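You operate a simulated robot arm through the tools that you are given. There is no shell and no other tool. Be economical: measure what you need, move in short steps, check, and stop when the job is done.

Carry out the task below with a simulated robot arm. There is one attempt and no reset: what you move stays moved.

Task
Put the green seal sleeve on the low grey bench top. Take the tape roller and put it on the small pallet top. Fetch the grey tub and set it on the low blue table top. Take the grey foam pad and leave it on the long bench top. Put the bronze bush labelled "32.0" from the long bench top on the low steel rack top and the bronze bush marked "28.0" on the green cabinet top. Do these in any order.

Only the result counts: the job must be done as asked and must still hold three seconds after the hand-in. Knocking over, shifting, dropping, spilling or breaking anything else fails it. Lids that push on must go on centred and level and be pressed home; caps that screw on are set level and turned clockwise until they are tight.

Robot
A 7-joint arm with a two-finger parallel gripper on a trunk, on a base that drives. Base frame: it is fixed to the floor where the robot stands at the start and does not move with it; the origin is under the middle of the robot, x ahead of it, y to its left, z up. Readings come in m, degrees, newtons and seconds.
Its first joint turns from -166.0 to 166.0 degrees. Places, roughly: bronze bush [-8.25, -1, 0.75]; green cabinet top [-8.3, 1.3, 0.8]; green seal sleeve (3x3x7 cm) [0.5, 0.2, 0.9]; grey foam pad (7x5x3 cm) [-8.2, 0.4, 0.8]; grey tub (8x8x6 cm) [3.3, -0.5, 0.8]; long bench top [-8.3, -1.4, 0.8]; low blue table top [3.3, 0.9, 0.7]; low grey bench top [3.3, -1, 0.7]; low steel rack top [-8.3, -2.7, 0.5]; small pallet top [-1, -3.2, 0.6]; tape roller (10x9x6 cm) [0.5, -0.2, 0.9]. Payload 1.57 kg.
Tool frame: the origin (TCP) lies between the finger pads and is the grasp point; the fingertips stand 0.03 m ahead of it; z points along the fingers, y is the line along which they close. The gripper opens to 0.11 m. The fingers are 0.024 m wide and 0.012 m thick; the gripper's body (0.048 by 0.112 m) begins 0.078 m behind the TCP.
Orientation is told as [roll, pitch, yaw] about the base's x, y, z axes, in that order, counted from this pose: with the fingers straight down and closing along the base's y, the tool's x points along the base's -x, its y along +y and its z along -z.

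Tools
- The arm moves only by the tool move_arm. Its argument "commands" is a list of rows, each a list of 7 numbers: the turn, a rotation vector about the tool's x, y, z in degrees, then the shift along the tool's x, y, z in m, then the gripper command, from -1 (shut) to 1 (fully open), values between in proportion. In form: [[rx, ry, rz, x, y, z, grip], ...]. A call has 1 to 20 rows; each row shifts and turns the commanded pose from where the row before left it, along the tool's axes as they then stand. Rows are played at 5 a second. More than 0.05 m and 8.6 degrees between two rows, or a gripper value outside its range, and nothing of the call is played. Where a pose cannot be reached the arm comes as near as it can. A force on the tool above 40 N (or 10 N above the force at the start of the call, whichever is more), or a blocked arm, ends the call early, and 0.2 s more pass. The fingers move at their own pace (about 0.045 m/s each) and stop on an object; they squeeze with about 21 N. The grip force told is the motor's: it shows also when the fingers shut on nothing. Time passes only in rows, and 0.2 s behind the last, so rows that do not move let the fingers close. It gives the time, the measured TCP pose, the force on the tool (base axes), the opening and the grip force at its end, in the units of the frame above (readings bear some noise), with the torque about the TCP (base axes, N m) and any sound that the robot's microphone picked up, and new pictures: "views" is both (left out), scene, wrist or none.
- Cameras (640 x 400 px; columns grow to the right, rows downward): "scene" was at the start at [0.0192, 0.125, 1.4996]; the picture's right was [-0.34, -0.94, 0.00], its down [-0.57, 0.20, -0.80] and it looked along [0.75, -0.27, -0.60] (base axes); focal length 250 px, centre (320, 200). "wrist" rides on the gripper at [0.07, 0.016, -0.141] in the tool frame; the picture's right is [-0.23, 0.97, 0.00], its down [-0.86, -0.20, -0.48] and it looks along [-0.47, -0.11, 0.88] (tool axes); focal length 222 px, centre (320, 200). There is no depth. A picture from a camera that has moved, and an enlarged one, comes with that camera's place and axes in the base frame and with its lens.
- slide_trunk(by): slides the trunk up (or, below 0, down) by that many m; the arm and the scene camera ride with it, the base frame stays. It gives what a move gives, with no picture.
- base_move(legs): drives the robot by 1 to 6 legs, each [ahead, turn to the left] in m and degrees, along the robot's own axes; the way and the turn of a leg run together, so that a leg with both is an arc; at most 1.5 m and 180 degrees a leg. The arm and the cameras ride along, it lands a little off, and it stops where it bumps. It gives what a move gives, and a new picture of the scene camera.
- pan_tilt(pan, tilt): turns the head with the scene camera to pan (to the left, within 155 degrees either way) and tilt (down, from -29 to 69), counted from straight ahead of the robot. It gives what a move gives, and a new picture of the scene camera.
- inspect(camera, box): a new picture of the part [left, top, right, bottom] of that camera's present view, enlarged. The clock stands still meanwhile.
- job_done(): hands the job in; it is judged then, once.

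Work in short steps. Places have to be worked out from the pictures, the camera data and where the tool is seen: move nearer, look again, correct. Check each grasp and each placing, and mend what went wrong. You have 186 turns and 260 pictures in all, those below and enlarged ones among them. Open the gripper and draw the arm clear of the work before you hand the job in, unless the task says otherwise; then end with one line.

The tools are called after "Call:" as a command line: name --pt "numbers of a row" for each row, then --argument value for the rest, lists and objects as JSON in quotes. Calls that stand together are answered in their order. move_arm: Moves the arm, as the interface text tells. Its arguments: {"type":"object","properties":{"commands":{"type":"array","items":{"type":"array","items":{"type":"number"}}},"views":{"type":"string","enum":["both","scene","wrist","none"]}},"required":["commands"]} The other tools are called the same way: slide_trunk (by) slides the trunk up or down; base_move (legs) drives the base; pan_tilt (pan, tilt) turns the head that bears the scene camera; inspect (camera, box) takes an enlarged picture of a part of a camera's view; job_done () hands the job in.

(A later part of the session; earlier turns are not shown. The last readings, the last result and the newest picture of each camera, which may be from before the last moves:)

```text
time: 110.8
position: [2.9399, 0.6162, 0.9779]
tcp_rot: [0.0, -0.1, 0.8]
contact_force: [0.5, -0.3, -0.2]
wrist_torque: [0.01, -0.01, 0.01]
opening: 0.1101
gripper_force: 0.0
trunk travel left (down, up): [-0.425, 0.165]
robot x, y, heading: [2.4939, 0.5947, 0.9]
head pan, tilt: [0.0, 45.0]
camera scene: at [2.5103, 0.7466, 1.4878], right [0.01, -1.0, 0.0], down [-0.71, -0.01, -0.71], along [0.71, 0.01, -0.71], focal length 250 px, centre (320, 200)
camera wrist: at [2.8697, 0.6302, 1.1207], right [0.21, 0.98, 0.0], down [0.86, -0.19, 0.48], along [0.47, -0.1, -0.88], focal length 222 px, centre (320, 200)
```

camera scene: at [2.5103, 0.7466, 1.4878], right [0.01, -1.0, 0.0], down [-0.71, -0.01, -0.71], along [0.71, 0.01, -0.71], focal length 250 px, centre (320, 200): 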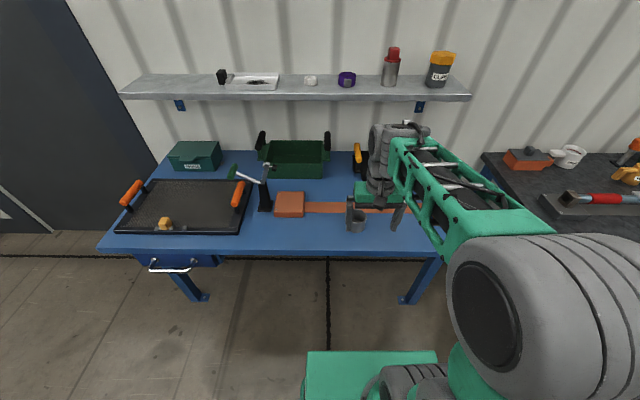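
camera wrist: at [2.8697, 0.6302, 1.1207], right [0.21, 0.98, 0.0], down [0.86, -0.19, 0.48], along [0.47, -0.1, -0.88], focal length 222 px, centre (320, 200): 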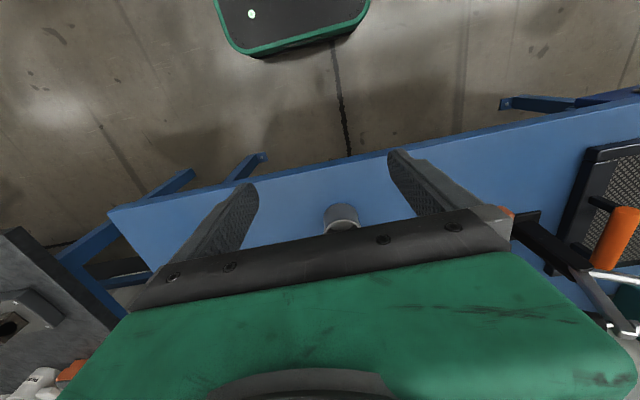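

The tub is standing on the blue table. I drive back around the panel for the tape roller.

Call:
base_move --legs '[[0, -97], [1.4, 0], [1.33, 0], [0, -84], [1.25, 0], [1.2, 0]]'

```text
time: 143.4
position: [-0.7578, -2.0719, 0.9784]
tcp_rot: [0.0, -0.1, 179.0]
contact_force: [-0.6, -0.4, -0.5]
wrist_torque: [-0.02, 0.03, -0.02]
opening: 0.11
gripper_force: 0.1
trunk travel left (down, up): [-0.425, 0.165]
robot x, y, heading: [-0.3156, -2.0642, 178.9]
head pan, tilt: [0.0, 45.0]
camera scene: at [-0.337, -2.2168, 1.4878], right [0.02, 1.0, 0.0], down [0.71, -0.01, -0.71], along [-0.71, 0.01, -0.71], focal length 250 px, centre (320, 200)
```

scene: 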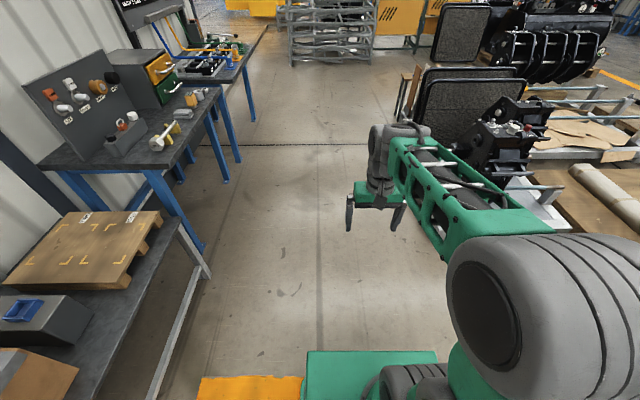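

The pallet is seen at about (-0.95, -3.16). Now I go up to the table and face the roller.

Call:
base_move --legs '[[0, -88.5], [1.3, 0], [0.47, 0], [0, -90], [0.2, 0]]'

Call:
pan_tilt --pan -15 --tilt 45

```text
time: 161.1
position: [0.3206, -0.283, 0.9773]
tcp_rot: [0.1, 0.0, -0.2]
contact_force: [-1.0, -0.1, -0.5]
wrist_torque: [-0.03, 0.03, -0.02]
opening: 0.1099
gripper_force: 0.1
trunk travel left (down, up): [-0.425, 0.165]
robot x, y, heading: [-0.1284, -0.2958, -0.3]
head pan, tilt: [0.0, 45.0]
camera scene: at [-0.108, -0.1447, 1.4878], right [0.0, -1.0, 0.0], down [-0.71, 0.0, -0.71], along [0.71, 0.0, -0.71], focal length 250 px, centre (320, 200)
```

scene: 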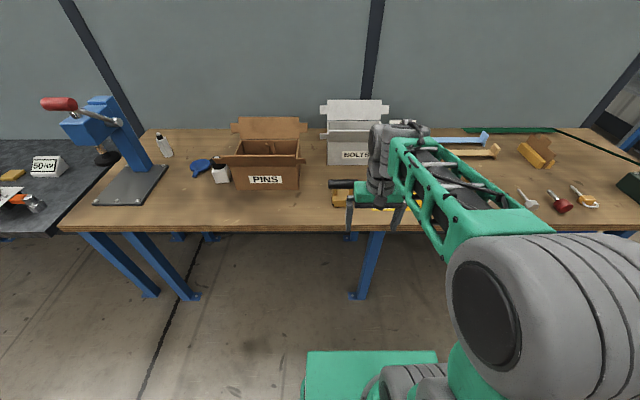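

```text
time: 161.9
position: [0.3196, -0.2828, 0.9782]
tcp_rot: [0.0, 0.0, -0.3]
contact_force: [0.2, 0.1, 0.3]
wrist_torque: [0.0, -0.01, 0.02]
opening: 0.1098
gripper_force: 0.1
trunk travel left (down, up): [-0.425, 0.165]
robot x, y, heading: [-0.1306, -0.2949, -0.3]
head pan, tilt: [-15.0, 45.0]
camera scene: at [-0.1109, -0.1656, 1.4878], right [-0.26, -0.97, 0.0], down [-0.68, 0.18, -0.71], along [0.68, -0.18, -0.71], focal length 250 px, centre (320, 200)
```

scene: 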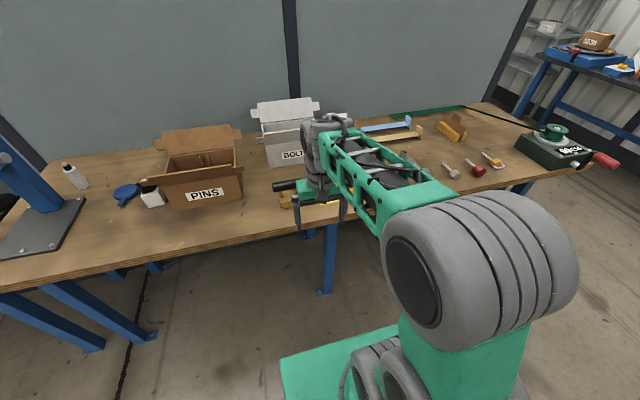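

I raise the arm and look down with the wrist camera at the roller.

Call:
move_arm --pt "0 0 0 0 0 -0.045 1" --pt "0 0 0 0 0 -0.045 1" --pt "0 0 0 -0.045 0 0 1" --pt "0 0 0 -0.045 0 0 1" --pt "0 0 0 -0.045 0 0 1" --pt "0 0 0 0 0 0 1" --views "both"

Call:
inspect --camera "wrist" --box '[200, 60, 440, 210]'

```text
time: 163.3
position: [0.4564, -0.2828, 1.0692]
tcp_rot: [0.1, 0.0, -0.2]
contact_force: [0.4, 0.6, 0.2]
wrist_torque: [0.0, 0.03, 0.02]
opening: 0.1098
gripper_force: 0.0
trunk travel left (down, up): [-0.425, 0.165]
robot x, y, heading: [-0.1262, -0.3019, -0.3]
head pan, tilt: [-15.0, 45.0]
camera scene: at [-0.1104, -0.1657, 1.4878], right [-0.26, -0.97, 0.0], down [-0.68, 0.19, -0.71], along [0.68, -0.19, -0.71], focal length 250 px, centre (320, 200)
camera wrist: at [0.3858, -0.2661, 1.2106], right [0.23, 0.97, 0.0], down [0.85, -0.2, 0.48], along [0.47, -0.11, -0.88], focal length 222 px, centre (320, 200)
```

scene: 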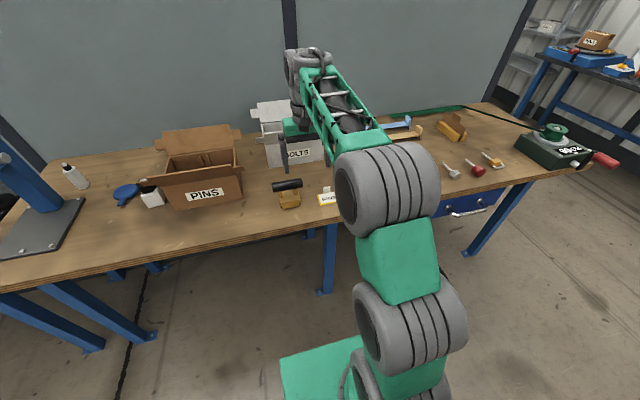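
wrist: 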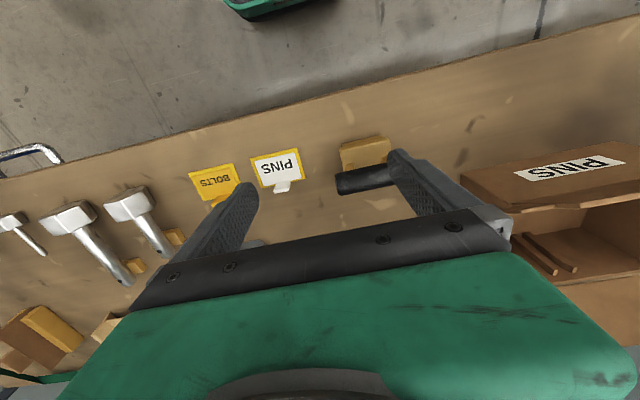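

```text
2.67 times, centred on (320, 135) of wrist
camera zoom: at [0.3858, -0.2661, 1.2106], right [0.23, 0.97, 0.0], down [0.85, -0.2, 0.48], along [0.47, -0.11, -0.88], focal length 592 px, centre (320, 373)
```

zoom: 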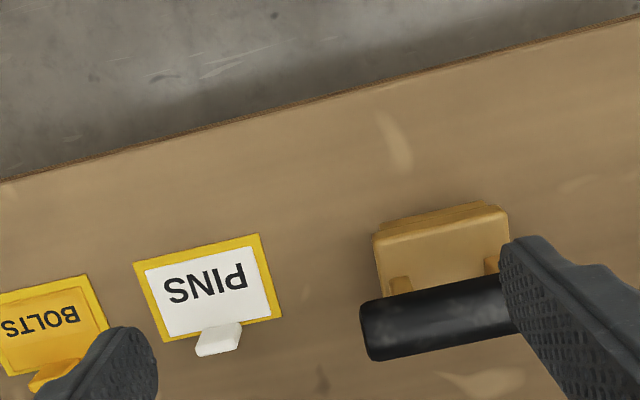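

I zoom the scene view on it for shape and height.

Call:
inspect --camera "scene" --box '[248, 165, 328, 215]'

```text
8.00 times, centred on (288, 190) of scene
camera zoom: at [-0.1104, -0.1657, 1.4878], right [-0.26, -0.97, 0.0], down [-0.68, 0.19, -0.71], along [0.68, -0.19, -0.71], focal length 1999 px, centre (576, 280)
```

zoom: 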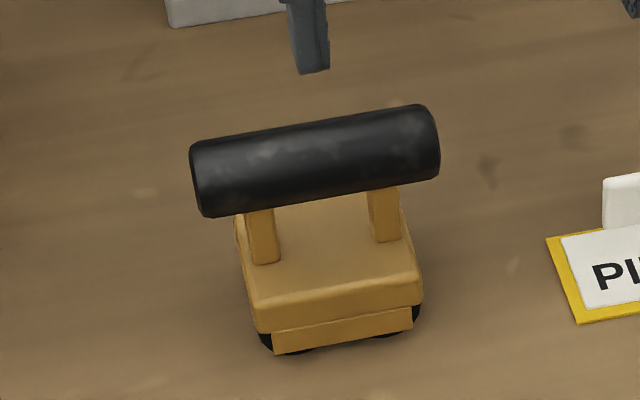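

The roller is a block on pads with a black cylinder handle along y on posts, centred around (0.533, -0.23). I will grip across the handle, so I turn the gripper 90° and centre above it.

Call:
move_arm --pt "0 0 8.2 -0.04 0.01 0 1" --pt "0 0 8.2 -0.035 0.02 0 1" --pt "0 0 8.2 0 0.02 0 1" --pt "0 0 8.2 0 0 0 1" --pt "0 0 8.2 0 0 0 1" --pt "0 0 8.2 0 0 0 1" --pt "0 0 8.2 0 0 0 1" --pt "0 0 8.2 0 0 0 1" --pt "0 0 8.2 0 0 0 1" --pt "0 0 8.2 0 0 0 1" --pt "0 0 8.0 0 0 0 1" --pt "0 0 0 0 0 0 1" --views "both"

```text
time: 165.9
position: [0.5387, -0.2387, 1.0677]
tcp_rot: [0.0, 0.0, -90.3]
contact_force: [0.5, -0.2, 0.2]
wrist_torque: [-0.02, 0.02, 0.01]
opening: 0.1099
gripper_force: 0.1
trunk travel left (down, up): [-0.425, 0.165]
robot x, y, heading: [-0.1266, -0.2988, -0.1]
head pan, tilt: [-15.0, 45.0]
camera scene: at [-0.1108, -0.1657, 1.4878], right [-0.26, -0.97, 0.0], down [-0.68, 0.19, -0.71], along [0.68, -0.19, -0.71], focal length 250 px, centre (320, 200)
camera wrist: at [0.5543, -0.1703, 1.2104], right [0.97, -0.23, 0.0], down [-0.2, -0.85, 0.48], along [-0.11, -0.47, -0.88], focal length 222 px, centre (320, 200)
```

scene: 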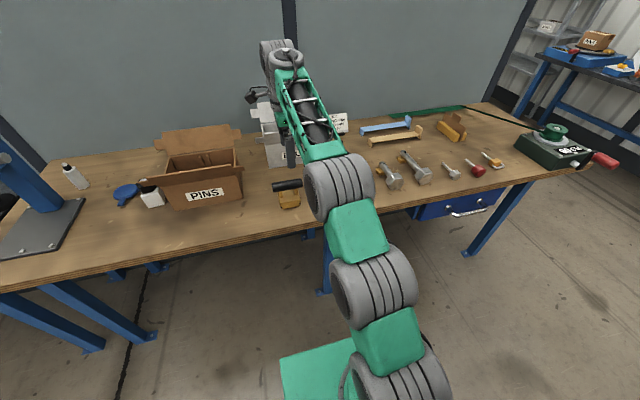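
wrist: 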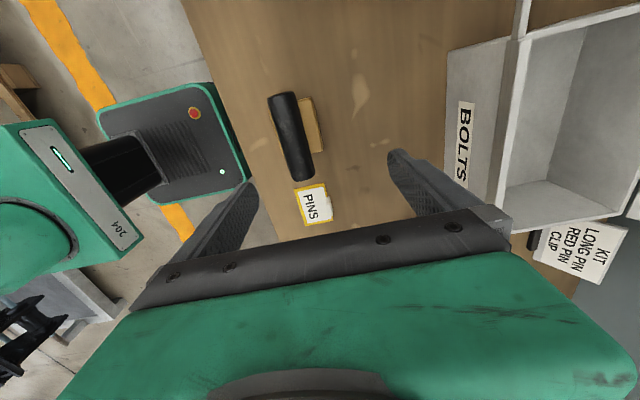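

Triangulating all views: handle centre about (0.509, -0.228, 0.935), so the handle stands above the block. I centre and go down to z≈0.99 to verify.

Call:
move_arm --pt "0 0 0 0.011 -0.03 0 1" --pt "0 0 0 0 0 0.04 1" --pt "0 0 0 0 0 0.035 1" --pt "0 0 0 0 0 0 1" --views "both"

Call:
inspect --camera "scene" --box '[240, 140, 336, 215]'

```text
time: 166.9
position: [0.5097, -0.2282, 0.9934]
tcp_rot: [0.0, 0.0, -90.2]
contact_force: [0.4, 0.0, 0.2]
wrist_torque: [0.02, 0.0, 0.02]
opening: 0.1101
gripper_force: 0.0
trunk travel left (down, up): [-0.425, 0.165]
robot x, y, heading: [-0.1288, -0.2982, -0.1]
head pan, tilt: [-15.0, 45.0]
camera scene: at [-0.1108, -0.1657, 1.4878], right [-0.26, -0.97, 0.0], down [-0.68, 0.19, -0.71], along [0.68, -0.19, -0.71], focal length 250 px, centre (320, 200)
camera wrist: at [0.5241, -0.1594, 1.136], right [0.97, -0.23, 0.0], down [-0.2, -0.85, 0.48], along [-0.11, -0.47, -0.88], focal length 222 px, centre (320, 200)
```

scene: 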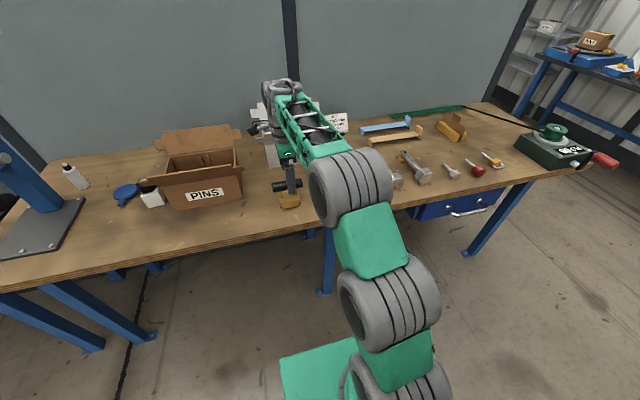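
wrist: 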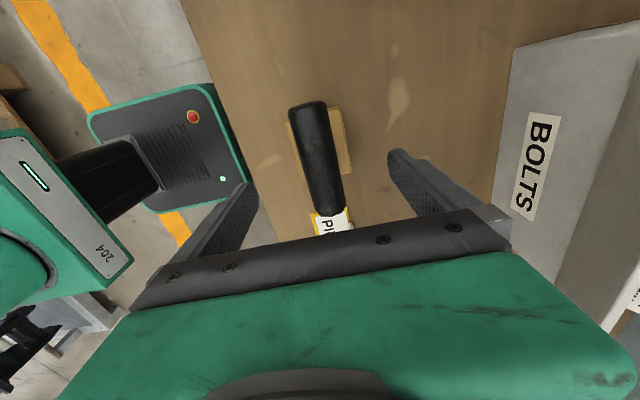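

```text
5.33 times, centred on (288, 178) of scene
camera zoom: at [-0.1108, -0.1657, 1.4878], right [-0.26, -0.97, 0.0], down [-0.68, 0.19, -0.71], along [0.68, -0.19, -0.71], focal length 1333 px, centre (491, 320)
```

zoom: 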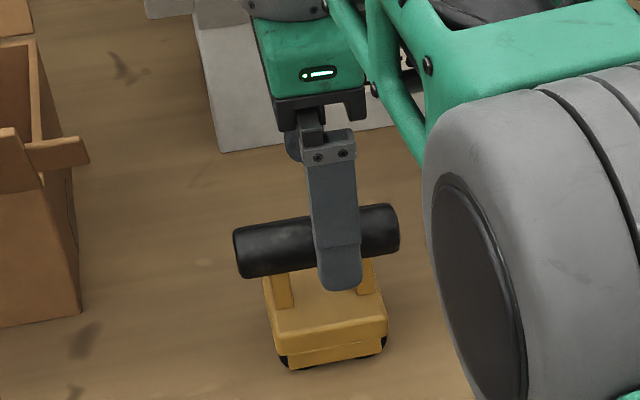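

Handle mid at (0.506, -0.223), turned about 4°. I align, descend to z≈0.943, and close.

Call:
move_arm --pt "0 0 4 0.004 -0.004 0 1" --pt "0 0 0 0 0 0.03 1" --pt "0 0 0 0 0 0.02 1" --pt "0 0 0 0 0 0 1" --pt "0 0 0 0 0 0 -1" --pt "0 0 0 0 0 0 -1" --pt "0 0 0 0 0 0 -1" --pt "0 0 0 0 0 0 -1" --pt "0 0 0 0 0 0 -1" --pt "0 0 0 0 0 0 -1" --pt "0 0 0 0 0 0 -1" --views "wrist"

Call:
inspect --camera "scene" --box '[240, 140, 336, 215]'

```text
time: 169.3
position: [0.5044, -0.2251, 0.9436]
tcp_rot: [0.0, 0.0, -94.2]
contact_force: [-0.5, 0.3, 2.2]
wrist_torque: [-0.07, 0.13, -0.04]
opening: 0.0315
gripper_force: 21.1
trunk travel left (down, up): [-0.425, 0.165]
robot x, y, heading: [-0.1286, -0.2983, -0.2]
head pan, tilt: [-15.0, 45.0]
camera wrist: at [0.5247, -0.1571, 1.0861], right [0.95, -0.3, 0.0], down [-0.26, -0.84, 0.48], along [-0.14, -0.46, -0.88], focal length 222 px, centre (320, 200)
```

wrist: 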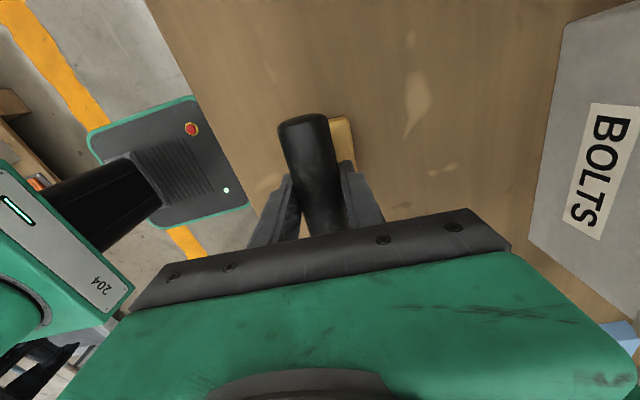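

```text
5.33 times, centred on (288, 178) of scene
camera zoom: at [-0.111, -0.1657, 1.4878], right [-0.26, -0.97, 0.0], down [-0.68, 0.19, -0.71], along [0.68, -0.19, -0.71], focal length 1333 px, centre (491, 320)
```

zoom: 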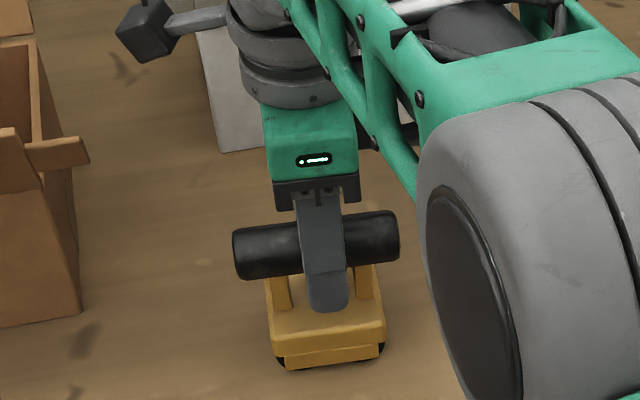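

Gripped across the handle. I lift, retract, and check.

Call:
move_arm --pt "0 0 0 0 0 -0.03 -1" --pt "0 0 0 0 0 -0.045 -1" --pt "0 0 0 0 0 -0.045 -1" --pt "0 0 0 0 -0.045 0 -1" --pt "0 0 0 0 -0.045 0 -1" --pt "0 0 0 0 -0.045 0 -1" --pt "0 0 0 0 0 0 -1" --views "both"

```text
time: 170.9
position: [0.3695, -0.2154, 1.0631]
tcp_rot: [0.0, 0.0, -94.2]
contact_force: [-1.1, 0.5, -4.7]
wrist_torque: [0.05, -0.02, 0.17]
opening: 0.0306
gripper_force: 20.5
trunk travel left (down, up): [-0.425, 0.165]
robot x, y, heading: [-0.1284, -0.2976, 0.1]
head pan, tilt: [-15.0, 45.0]
camera scene: at [-0.111, -0.1657, 1.4878], right [-0.26, -0.97, 0.0], down [-0.68, 0.19, -0.71], along [0.68, -0.19, -0.71], focal length 250 px, centre (320, 200)
camera wrist: at [0.3894, -0.1466, 1.205], right [0.95, -0.3, 0.0], down [-0.26, -0.84, 0.48], along [-0.14, -0.46, -0.88], focal length 222 px, centre (320, 200)
```

scene: 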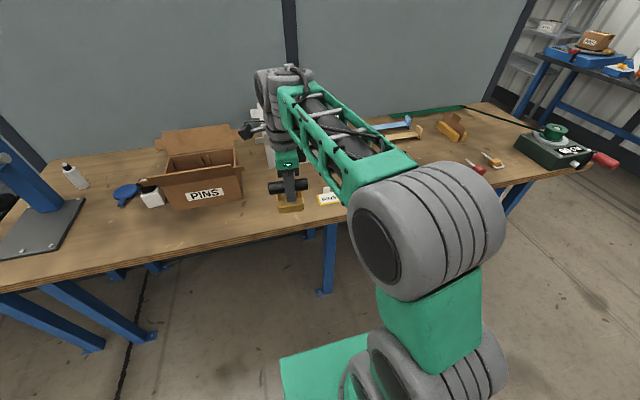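
wrist: 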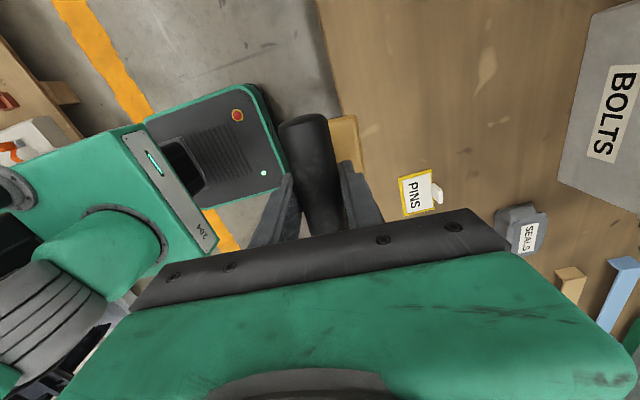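

Held well. I back off and drive diagonally to stand in front of the pallet at about (-0.95, -2.45), facing it.

Call:
base_move --legs '[[-0.2, 0], [0, -106], [1.2, 0], [1.04, 0], [0, 16]]'

Call:
pan_tilt --pan 0 --tilt 45

```text
time: 188.5
position: [-0.9126, -2.9352, 1.063]
tcp_rot: [0.0, 0.0, 175.0]
contact_force: [0.0, 0.0, -4.1]
wrist_torque: [0.09, 0.02, 0.01]
opening: 0.0295
gripper_force: 20.7
trunk travel left (down, up): [-0.425, 0.165]
robot x, y, heading: [-0.9901, -2.4384, -91.2]
head pan, tilt: [-15.0, 45.0]
camera scene: at [-0.8581, -2.4587, 1.4877], right [-0.96, 0.28, 0.0], down [0.2, 0.68, -0.71], along [-0.2, -0.68, -0.71], focal length 250 px, centre (320, 200)
```

scene: 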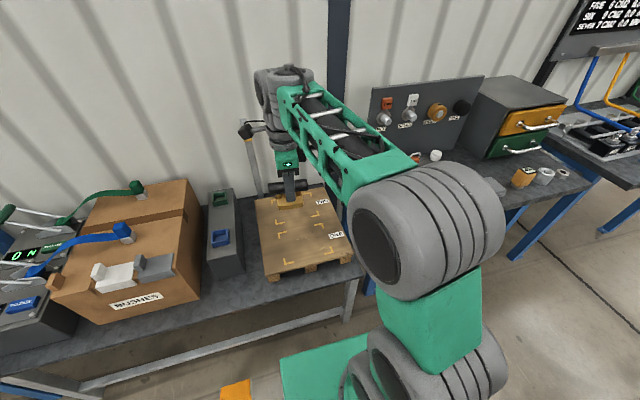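

```text
time: 189.3
position: [-0.9118, -2.9354, 1.064]
tcp_rot: [0.0, 0.0, 174.8]
contact_force: [-0.4, 0.3, -4.5]
wrist_torque: [0.07, 0.04, -0.01]
opening: 0.0293
gripper_force: 21.1
trunk travel left (down, up): [-0.425, 0.165]
robot x, y, heading: [-0.9909, -2.4366, -91.2]
head pan, tilt: [0.0, 45.0]
camera scene: at [-0.8374, -2.462, 1.4878], right [-1.0, 0.02, 0.0], down [0.01, 0.71, -0.71], along [-0.01, -0.71, -0.71], focal length 250 px, centre (320, 200)
```

scene: 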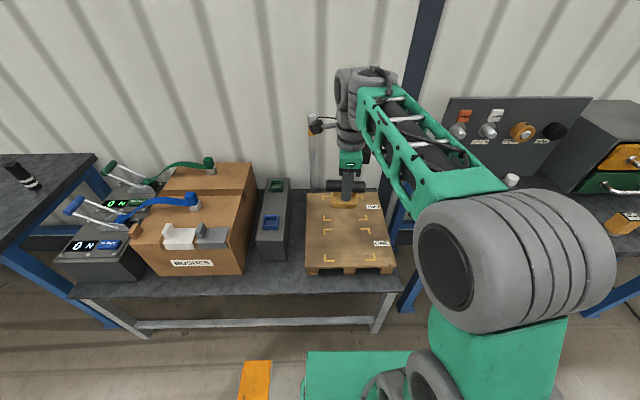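

The pallet top centre is about (-0.965, -3.17). I will set the roller at (-0.955, -3.10); I move above and lower part way.

Call:
move_arm --pt "0 0 0 -0.007 0.042 0 -1" --pt "0 0 0 -0.007 0.042 0 -1" --pt "0 0 0 -0.007 0.042 0 -1" --pt "0 0 0 -0.007 0.042 0 -1" --pt "0 0 0 0 0 0.045 -1" --pt "0 0 0 0 0 0.045 -1" --pt "0 0 0 0 0 0.045 -1" --pt "0 0 0 0 0 0.045 -1" --pt "0 0 0 0 0 0.045 -1" --pt "0 0 0 0 0 0 -1" --views "both"

Call:
inspect --camera "scene" --box '[270, 160, 430, 290]'

```text
time: 191.5
position: [-0.9543, -3.1012, 0.8364]
tcp_rot: [0.0, -0.1, 174.8]
contact_force: [-0.6, 0.2, -4.4]
wrist_torque: [0.06, 0.0, -0.01]
opening: 0.0295
gripper_force: 20.6
trunk travel left (down, up): [-0.425, 0.165]
robot x, y, heading: [-0.9915, -2.4357, -91.1]
head pan, tilt: [0.0, 45.0]
camera scene: at [-0.8373, -2.4624, 1.4878], right [-1.0, 0.02, 0.0], down [0.01, 0.71, -0.71], along [-0.01, -0.71, -0.71], focal length 250 px, centre (320, 200)
camera wrist: at [-0.8881, -3.1237, 0.9793], right [-0.31, -0.95, 0.0], down [-0.83, 0.28, 0.48], along [-0.45, 0.15, -0.88], focal length 222 px, centre (320, 200)
```

scene: 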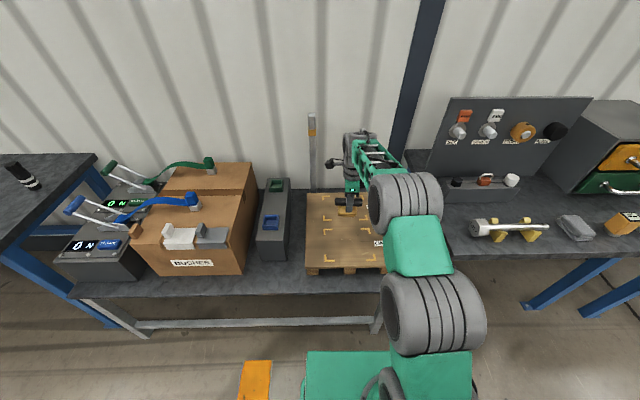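
wrist: 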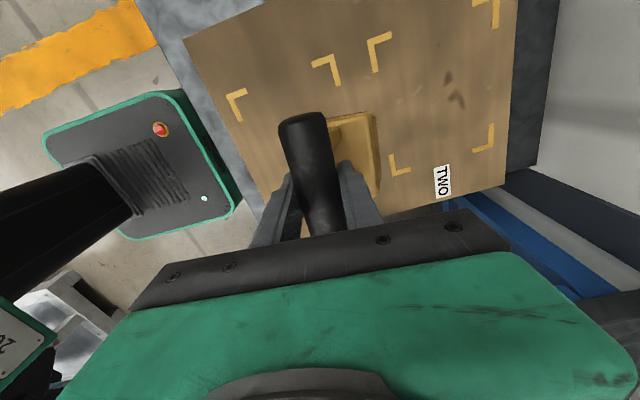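

```text
3.08 times, centred on (350, 225) of scene
camera zoom: at [-0.8373, -2.4624, 1.4878], right [-1.0, 0.02, 0.0], down [0.01, 0.71, -0.71], along [-0.01, -0.71, -0.71], focal length 769 px, centre (228, 123)
```

zoom: 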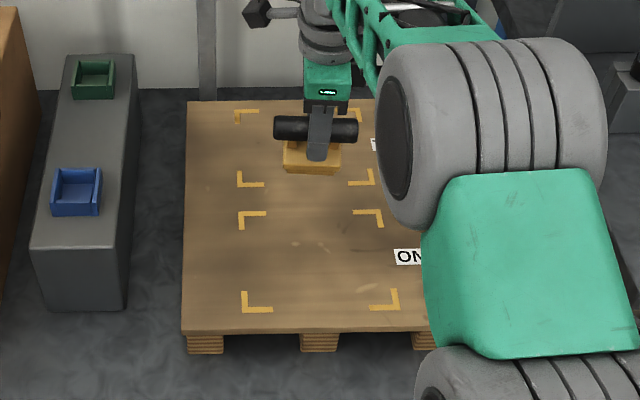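

Only "on the pallet top" is asked, so this spot is fine. I lower in steps.

Call:
move_arm --pt "0 0 0 0 0 0.03 -1" --pt "0 0 0 0 0 0.03 -1" --pt "0 0 0 0 0 0.015 -1" --pt "0 0 0 0 0 0.01 -1" --pt "0 0 0 0 0 0.005 -1" --pt "0 0 0 0 0 0.005 -1" --pt "0 0 0 0 0 0.005 -1" --pt "0 0 0 0 0 0 -1" --views "wrist"

```text
time: 193.3
position: [-0.9556, -3.0989, 0.7363]
tcp_rot: [0.0, 0.1, 175.0]
contact_force: [-0.2, 0.1, -4.7]
wrist_torque: [0.07, 0.02, -0.05]
opening: 0.0292
gripper_force: 20.8
trunk travel left (down, up): [-0.425, 0.165]
robot x, y, heading: [-0.9918, -2.435, -91.2]
head pan, tilt: [0.0, 45.0]
camera wrist: at [-0.8886, -3.1231, 0.8795], right [-0.31, -0.95, 0.0], down [-0.83, 0.27, 0.48], along [-0.45, 0.15, -0.88], focal length 222 px, centre (320, 200)
```

wrist: 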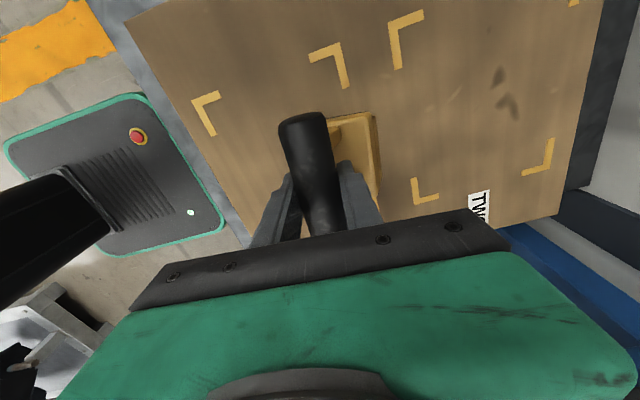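

Call:
move_arm --pt "0 0 0 0 0 0.01 -1" --pt "0 0 0 0 0 0.005 -1" --pt "0 0 0 0 0 0.004 -1" --pt "0 0 0 0 0 0.004 -1" --pt "0 0 0 0 0 0.004 -1" --pt "0 0 0 0 0 0.004 -1" --pt "0 0 0 0 0 0.004 -1" --pt "0 0 0 0 0 0 -1" --views "none"

```text
time: 195.1
position: [-0.9552, -3.1004, 0.7046]
tcp_rot: [0.0, 0.1, 174.9]
contact_force: [-1.5, 5.1, 18.1]
wrist_torque: [0.27, -0.02, -0.02]
opening: 0.0296
gripper_force: 20.7
trunk travel left (down, up): [-0.425, 0.165]
robot x, y, heading: [-0.9886, -2.4368, -91.2]
head pan, tilt: [0.0, 45.0]
```

Contact at TCP z 0.705. I ease up slightly, open, rise and check.

Call:
move_arm --pt "0 0 0 0 0 -0.002 -1" --pt "0 0 0 0 0 0 0.2" --pt "0 0 0 0 0 0 0.2" --pt "0 0 0 0 0 0 0.4" --pt "0 0 0 0 0 -0.02 0.4" --pt "0 0 0 0 0 -0.045 0.4" --pt "0 0 0 0 0 -0.045 1" --pt "0 0 0 0 0 -0.045 1" --pt "0 0 0 0 0 -0.045 1" --pt "0 0 0 0 0 -0.045 1" --pt "0 0 0 0 0 -0.045 1" --pt "0 0 0 0 -0.045 0 1" --pt "0 0 0 0 -0.045 0 1" --pt "0 0 0 0 -0.045 0 1" --pt "0 0 0 0 -0.045 0 1" --pt "0 0 0 0 0 0 1" --views "scene"

Call:
inspect --camera "scene" --box '[290, 170, 430, 290]'

```text
time: 198.5
position: [-0.9394, -2.9208, 0.995]
tcp_rot: [0.0, 0.0, 174.9]
contact_force: [0.7, 0.5, 0.2]
wrist_torque: [0.0, -0.02, 0.01]
opening: 0.1099
gripper_force: 0.0
trunk travel left (down, up): [-0.425, 0.165]
robot x, y, heading: [-0.9895, -2.4413, -91.2]
head pan, tilt: [0.0, 45.0]
camera scene: at [-0.8374, -2.4612, 1.4878], right [-1.0, 0.02, 0.0], down [0.01, 0.71, -0.71], along [-0.01, -0.71, -0.71], focal length 250 px, centre (320, 200)
```

scene: 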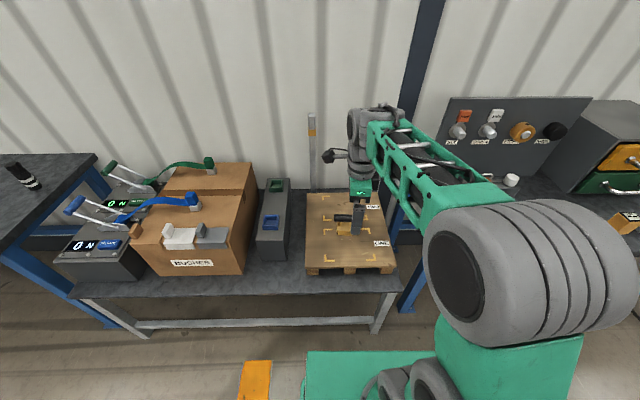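

```text
3.33 times, centred on (360, 230) of scene
camera zoom: at [-0.8374, -2.4612, 1.4878], right [-1.0, 0.02, 0.0], down [0.01, 0.71, -0.71], along [-0.01, -0.71, -0.71], focal length 833 px, centre (187, 100)
```

zoom: 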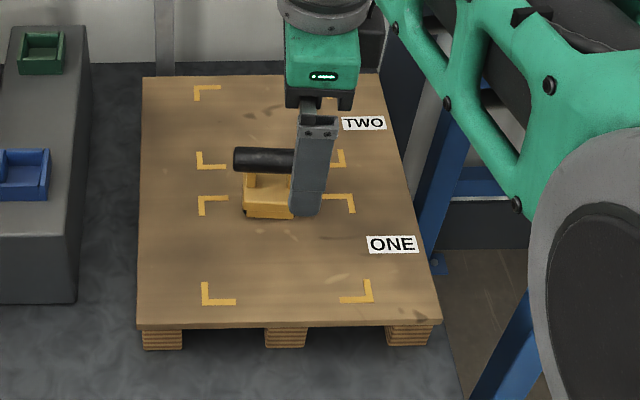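

The roller stands on the pallet. I rotate the gripper back, back away, turn west and look down the aisle.

Call:
move_arm --pt "0 0 -8.5 0 0 0 1" --pt "0 0 -8.5 0 0 0 1" --pt "0 0 -8.5 0 0 0 1" --pt "0 0 -8.5 0 0 0 1" --pt "0 0 -8.5 0 0 0 1" --pt "0 0 -8.5 0 0 0 1" --pt "0 0 -8.5 0 0 0 1" --pt "0 0 -8.5 0 0 0 1" --pt "0 0 -8.5 0 0 0 1" --pt "0 0 -8.5 0 0 0 1" --pt "0 0 -8.5 0 0 0 1" --pt "0 0 0 0.04 0 0 1" --pt "0 0 0 0 0 0 1" --views "none"

Call:
base_move --legs '[[-0.4, 0], [0, -88.8]]'

Call:
pan_tilt --pan 0 --tilt 15

```text
time: 201.3
position: [-0.9377, -2.8796, 0.9948]
tcp_rot: [-0.1, 0.0, -91.6]
contact_force: [0.1, -0.2, 0.0]
wrist_torque: [-0.01, 0.01, 0.04]
opening: 0.1103
gripper_force: 0.0
trunk travel left (down, up): [-0.425, 0.165]
robot x, y, heading: [-0.9882, -2.4347, -91.1]
head pan, tilt: [0.0, 45.0]
```

```text
time: 207.6
position: [-1.4228, -2.0939, 0.9955]
tcp_rot: [0.0, 0.0, 179.4]
contact_force: [0.2, 0.0, 0.0]
wrist_torque: [-0.01, 0.01, -0.01]
opening: 0.1103
gripper_force: 0.0
trunk travel left (down, up): [-0.425, 0.165]
robot x, y, heading: [-0.9807, -2.0354, 179.8]
head pan, tilt: [0.0, 45.0]
camera scene: at [-1.0044, -2.1909, 1.4878], right [0.0, 1.0, 0.0], down [0.71, 0.0, -0.71], along [-0.71, 0.0, -0.71], focal length 250 px, centre (320, 200)
```

scene: 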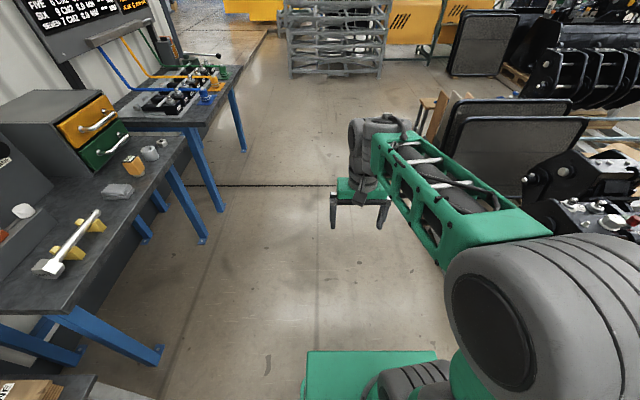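

```text
time: 208.5
position: [-1.4226, -2.0944, 0.9945]
tcp_rot: [0.0, -0.1, 179.4]
contact_force: [-0.7, -1.2, 0.3]
wrist_torque: [0.01, -0.01, 0.0]
opening: 0.1099
gripper_force: 0.0
trunk travel left (down, up): [-0.425, 0.165]
robot x, y, heading: [-0.9804, -2.0351, 179.8]
head pan, tilt: [0.0, 15.0]
camera scene: at [-1.0165, -2.1909, 1.5345], right [0.0, 1.0, 0.0], down [0.26, 0.0, -0.97], along [-0.97, 0.0, -0.26], focal length 250 px, centre (320, 200)
```

scene: 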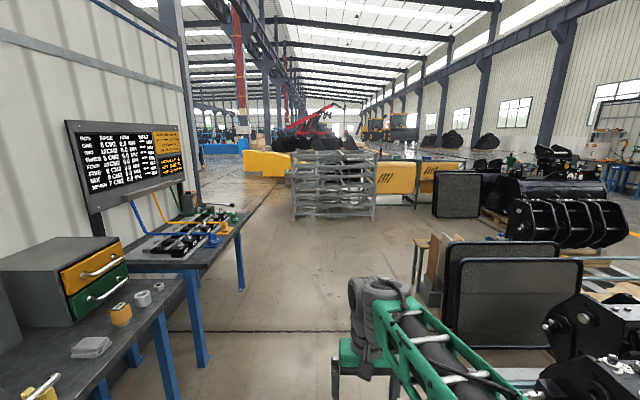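

The lane ahead is clear until a grey wire rack at x≈-5.4. I drive to x≈-4 and look again.

Call:
base_move --legs '[[1.5, 0], [1.4, 0]]'

Call:
pan_tilt --pan -35 --tilt 15

```text
time: 222.5
position: [-4.3182, -2.1092, 0.9959]
tcp_rot: [0.0, 0.0, -180.1]
contact_force: [0.7, -0.1, 0.8]
wrist_torque: [-0.01, 0.0, 0.02]
opening: 0.1098
gripper_force: 0.2
trunk travel left (down, up): [-0.425, 0.165]
robot x, y, heading: [-3.8792, -2.0431, -179.6]
head pan, tilt: [0.0, 15.0]
camera scene: at [-3.9117, -2.2006, 1.5346], right [-0.01, 1.0, 0.0], down [0.26, 0.0, -0.97], along [-0.97, -0.01, -0.26], focal length 250 px, centre (320, 200)
```

scene: 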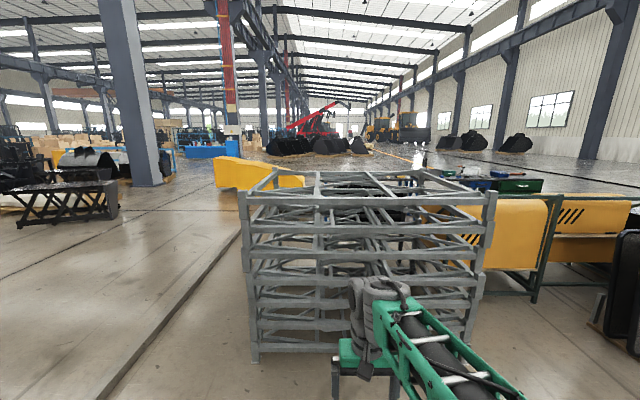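

```text
time: 223.5
position: [-4.3196, -2.109, 0.9943]
tcp_rot: [-0.1, 0.0, -180.0]
contact_force: [0.4, 0.1, 0.3]
wrist_torque: [-0.01, -0.03, 0.01]
opening: 0.11
gripper_force: 0.0
trunk travel left (down, up): [-0.425, 0.165]
robot x, y, heading: [-3.8743, -2.0476, -179.5]
head pan, tilt: [-35.0, 15.0]
camera scene: at [-3.8954, -2.147, 1.5346], right [0.57, 0.82, 0.0], down [0.21, -0.15, -0.97], along [-0.8, 0.55, -0.26], focal length 250 px, centre (320, 200)
```

scene: 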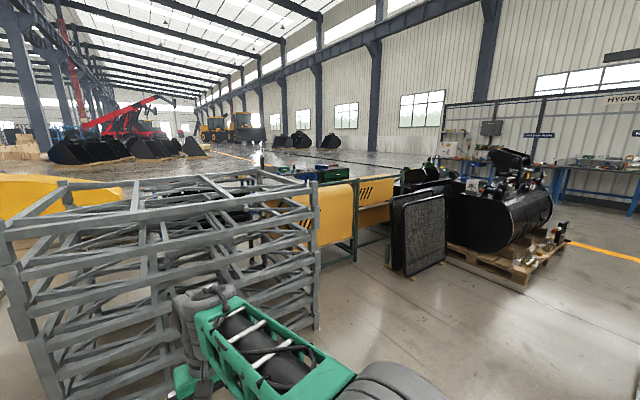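

A rack blocks straight ahead. I check the floor and passage on its left.

Call:
pan_tilt --pan 28 --tilt 22

Call:
slide_trunk --by 0.16

Call:
pan_tilt --pan -15 --tilt 20

```text
time: 224.9
position: [-4.3184, -2.1088, 0.9942]
tcp_rot: [0.1, 0.0, -179.9]
contact_force: [0.1, -0.2, -0.3]
wrist_torque: [0.02, -0.03, -0.02]
opening: 0.1102
gripper_force: 0.0
trunk travel left (down, up): [-0.425, 0.165]
robot x, y, heading: [-3.8779, -2.0438, -179.4]
head pan, tilt: [28.0, 22.0]
camera scene: at [-3.8999, -2.244, 1.5232], right [-0.48, 0.88, 0.0], down [0.33, 0.18, -0.93], along [-0.81, -0.44, -0.37], focal length 250 px, centre (320, 200)
```

scene: 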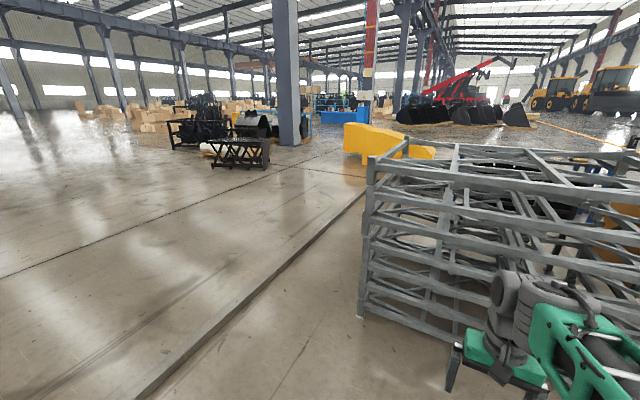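

```text
time: 226.7
position: [-4.3175, -2.1098, 1.1548]
tcp_rot: [0.0, 0.1, -180.1]
contact_force: [-0.1, 0.1, 0.1]
wrist_torque: [-0.02, 0.03, -0.02]
opening: 0.1099
gripper_force: 0.3
trunk travel left (down, up): [-0.585, 0.005]
robot x, y, heading: [-3.8805, -2.0455, -179.4]
head pan, tilt: [28.0, 22.0]
```

```text
time: 227.8
position: [-4.3192, -2.1088, 1.1546]
tcp_rot: [0.0, 0.0, -180.0]
contact_force: [0.2, -0.1, -0.5]
wrist_torque: [0.01, -0.03, -0.02]
opening: 0.11
gripper_force: 0.0
trunk travel left (down, up): [-0.585, 0.005]
robot x, y, heading: [-3.8734, -2.0452, -179.5]
head pan, tilt: [-15.0, 20.0]
camera scene: at [-3.9085, -2.1766, 1.6865], right [0.25, 0.97, 0.0], down [0.33, -0.09, -0.94], along [-0.91, 0.23, -0.34], focal length 250 px, centre (320, 200)
```

scene: 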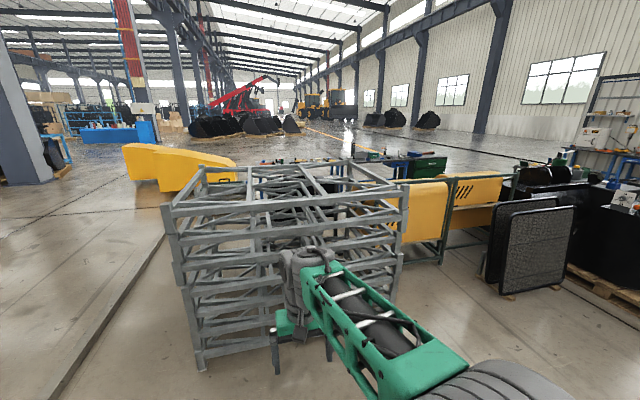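

The left side is clear floor between the rack (y≈-2.65) and a floor strip at y≈-3.5. I go around along y≈-3.1.

Call:
base_move --legs '[[0, 57], [1.26, 0], [0, -57.5], [1.2, 0]]'

Call:
pan_tilt --pan -30 --tilt 18

```text
time: 244.9
position: [-6.211, -3.1357, 1.1548]
tcp_rot: [0.0, 0.0, 178.4]
contact_force: [0.7, 0.5, 0.2]
wrist_torque: [0.03, -0.01, -0.02]
opening: 0.11
gripper_force: 0.0
trunk travel left (down, up): [-0.585, 0.005]
robot x, y, heading: [-5.7635, -3.0852, 178.7]
head pan, tilt: [-15.0, 20.0]
camera scene: at [-5.803, -3.214, 1.6864], right [0.28, 0.96, 0.0], down [0.33, -0.09, -0.94], along [-0.9, 0.26, -0.34], focal length 250 px, centre (320, 200)
```

scene: 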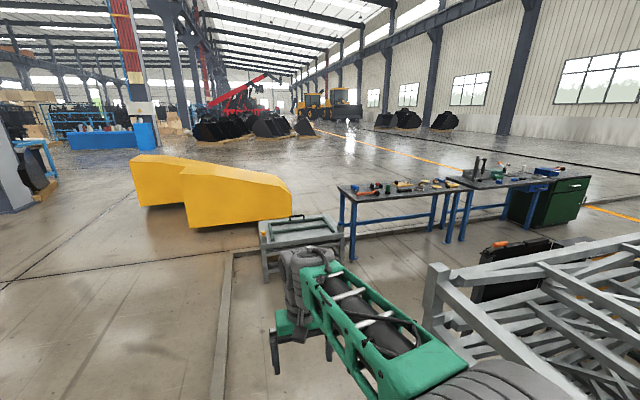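

```text
time: 245.7
position: [-6.2104, -3.1345, 1.1554]
tcp_rot: [0.0, 0.0, 178.4]
contact_force: [-0.2, 0.2, -0.5]
wrist_torque: [0.02, -0.01, 0.01]
opening: 0.1101
gripper_force: 0.0
trunk travel left (down, up): [-0.585, 0.005]
robot x, y, heading: [-5.7658, -3.0816, 178.9]
head pan, tilt: [-30.0, 18.0]
camera scene: at [-5.7932, -3.1916, 1.6897], right [0.52, 0.86, 0.0], down [0.26, -0.16, -0.95], along [-0.81, 0.49, -0.31], focal length 250 px, centre (320, 200)
```

scene: 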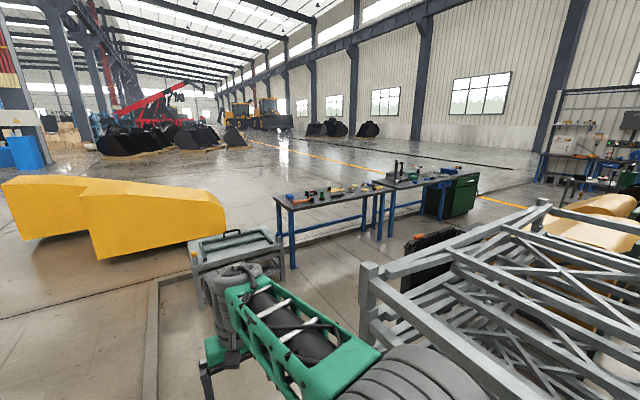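

I see the low steel rack, long bench, second bench and green cabinet in a row at x≈-8.3. A black case sits near (-7.2, -1.3). I drive to x≈-7.4 and look north up the aisle.

Call:
base_move --legs '[[1.3, -15], [0.4, 0]]'

Call:
pan_tilt --pan -70 --tilt 25

```text
time: 254.4
position: [-7.8808, -2.725, 1.1553]
tcp_rot: [0.0, 0.1, 163.8]
contact_force: [-0.4, 0.4, 0.6]
wrist_torque: [-0.03, -0.03, 0.02]
opening: 0.1098
gripper_force: 0.1
trunk travel left (down, up): [-0.585, 0.005]
robot x, y, heading: [-7.4395, -2.7868, 164.6]
head pan, tilt: [-30.0, 18.0]
camera scene: at [-7.4907, -2.8855, 1.6897], right [0.71, 0.7, 0.0], down [0.22, -0.22, -0.95], along [-0.67, 0.68, -0.31], focal length 250 px, centre (320, 200)
```

scene: 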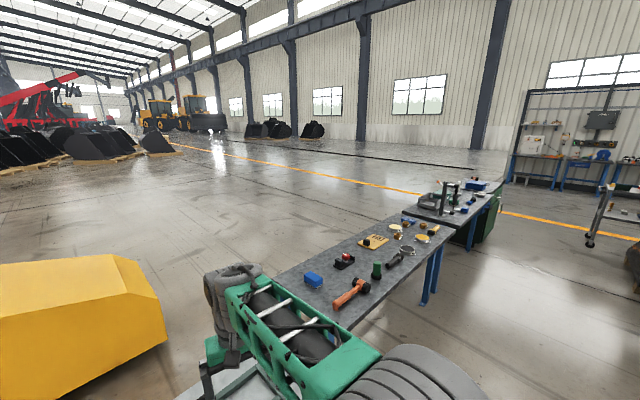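

```text
time: 255.4
position: [-7.8799, -2.7259, 1.1545]
tcp_rot: [0.1, -0.1, 163.9]
contact_force: [-0.8, -0.3, -0.2]
wrist_torque: [0.01, -0.01, -0.01]
opening: 0.11
gripper_force: 0.1
trunk travel left (down, up): [-0.585, 0.005]
robot x, y, heading: [-7.4383, -2.7867, 164.7]
head pan, tilt: [-70.0, 25.0]
camera scene: at [-7.432, -2.8604, 1.6784], right [1.0, 0.08, 0.0], down [0.03, -0.42, -0.91], along [-0.07, 0.9, -0.42], focal length 250 px, centre (320, 200)
```

scene: 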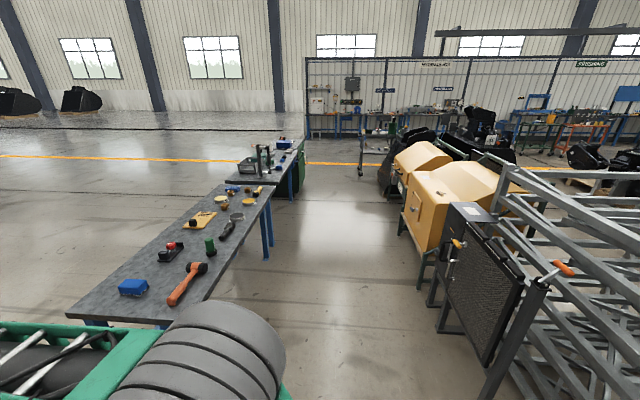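

The aisle is clear. I drive north to about (-7.5, -1.0) and face the bench to find the bushes.

Call:
base_move --legs '[[0, -73], [1.4, 0], [0.38, 0], [0, 88]]'

Call:
pan_tilt --pan 5 --tilt 45

```text
time: 271.3
position: [-7.9051, -1.042, 1.1544]
tcp_rot: [0.0, 0.1, 177.1]
contact_force: [-0.2, 0.1, -0.2]
wrist_torque: [-0.02, -0.03, -0.01]
opening: 0.11
gripper_force: 0.0
trunk travel left (down, up): [-0.585, 0.005]
robot x, y, heading: [-7.459, -0.999, 178.0]
head pan, tilt: [-70.0, 25.0]
camera scene: at [-7.4377, -1.0701, 1.6784], right [0.95, 0.31, 0.0], down [0.13, -0.4, -0.91], along [-0.28, 0.86, -0.42], focal length 250 px, centre (320, 200)
```

scene: 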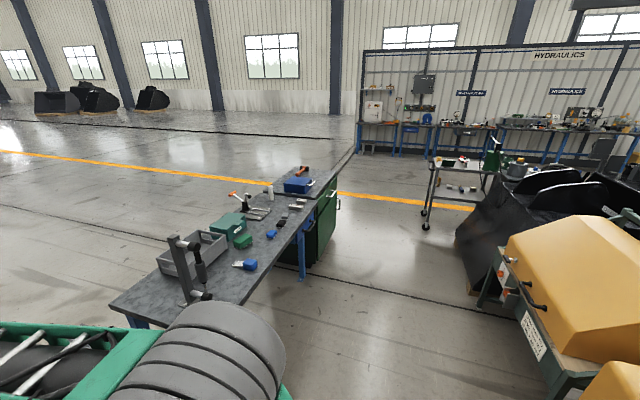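

```text
time: 272.8
position: [-7.9051, -1.0424, 1.1547]
tcp_rot: [0.1, 0.0, 177.2]
contact_force: [0.2, 0.1, -0.1]
wrist_torque: [0.03, 0.0, 0.0]
opening: 0.1099
gripper_force: 0.1
trunk travel left (down, up): [-0.585, 0.005]
robot x, y, heading: [-7.4562, -1.0021, 178.1]
head pan, tilt: [5.0, 45.0]
camera scene: at [-7.4908, -1.1616, 1.6478], right [-0.05, 1.0, 0.0], down [0.71, 0.03, -0.71], along [-0.71, -0.03, -0.71], focal length 250 px, centre (320, 200)
```

scene: 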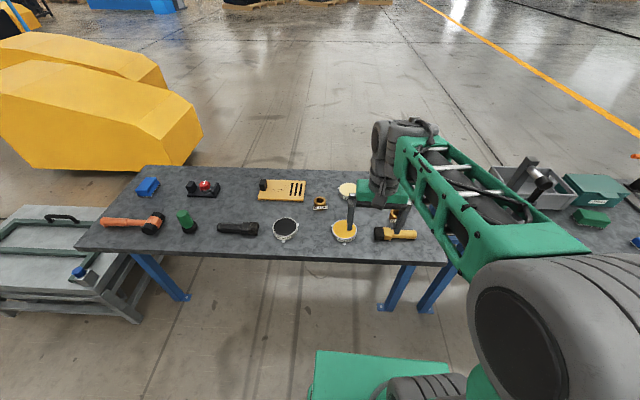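

I zoom in on the bushes.

Call:
inspect --camera "scene" --box '[250, 165, 430, 265]'

Call:
move_arm --pt "0 0 0 0.045 -0.02 0 1" --pt "0 0 0 0.045 -0.02 0 1" --pt "0 0 0 0 0 0 1" --views "wrist"

Call:
inspect --camera "scene" --box '[370, 180, 430, 230]'

```text
3.56 times, centred on (340, 215) of scene
camera zoom: at [-7.4908, -1.1616, 1.6478], right [-0.05, 1.0, 0.0], down [0.71, 0.03, -0.71], along [-0.71, -0.03, -0.71], focal length 889 px, centre (249, 147)
```

zoom: 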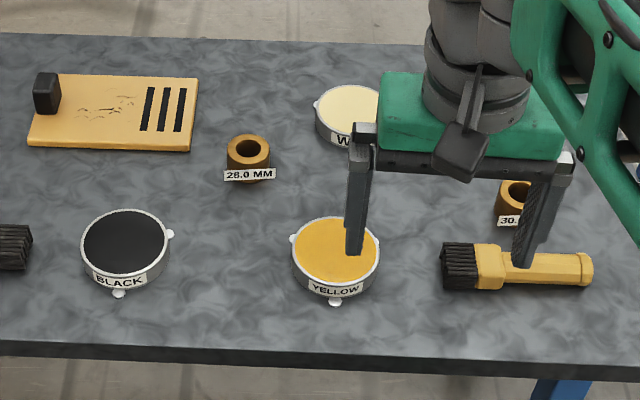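

```text
time: 273.6
position: [-7.8135, -1.007, 1.1528]
tcp_rot: [0.1, 0.0, 177.2]
contact_force: [0.3, -0.1, -0.4]
wrist_torque: [0.0, 0.0, 0.03]
opening: 0.1102
gripper_force: 0.1
trunk travel left (down, up): [-0.585, 0.005]
robot x, y, heading: [-7.4611, -0.9994, 177.8]
head pan, tilt: [5.0, 45.0]
camera wrist: at [-7.7458, -1.0273, 1.2962], right [-0.27, -0.96, 0.0], down [-0.84, 0.24, 0.48], along [-0.46, 0.13, -0.88], focal length 222 px, centre (320, 200)
```

wrist: 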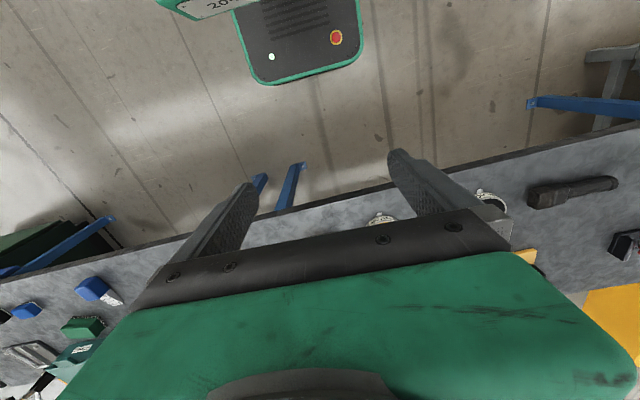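

```text
8.00 times, centred on (400, 205) of scene
camera zoom: at [-7.491, -1.1617, 1.6478], right [-0.05, 1.0, 0.0], down [0.71, 0.03, -0.71], along [-0.71, -0.03, -0.71], focal length 1999 px, centre (-320, 160)
```

zoom: 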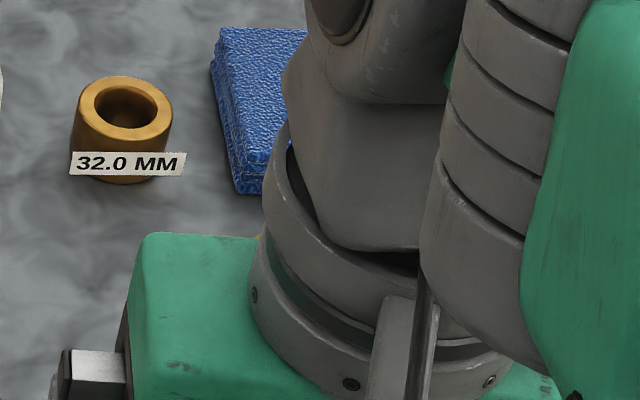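

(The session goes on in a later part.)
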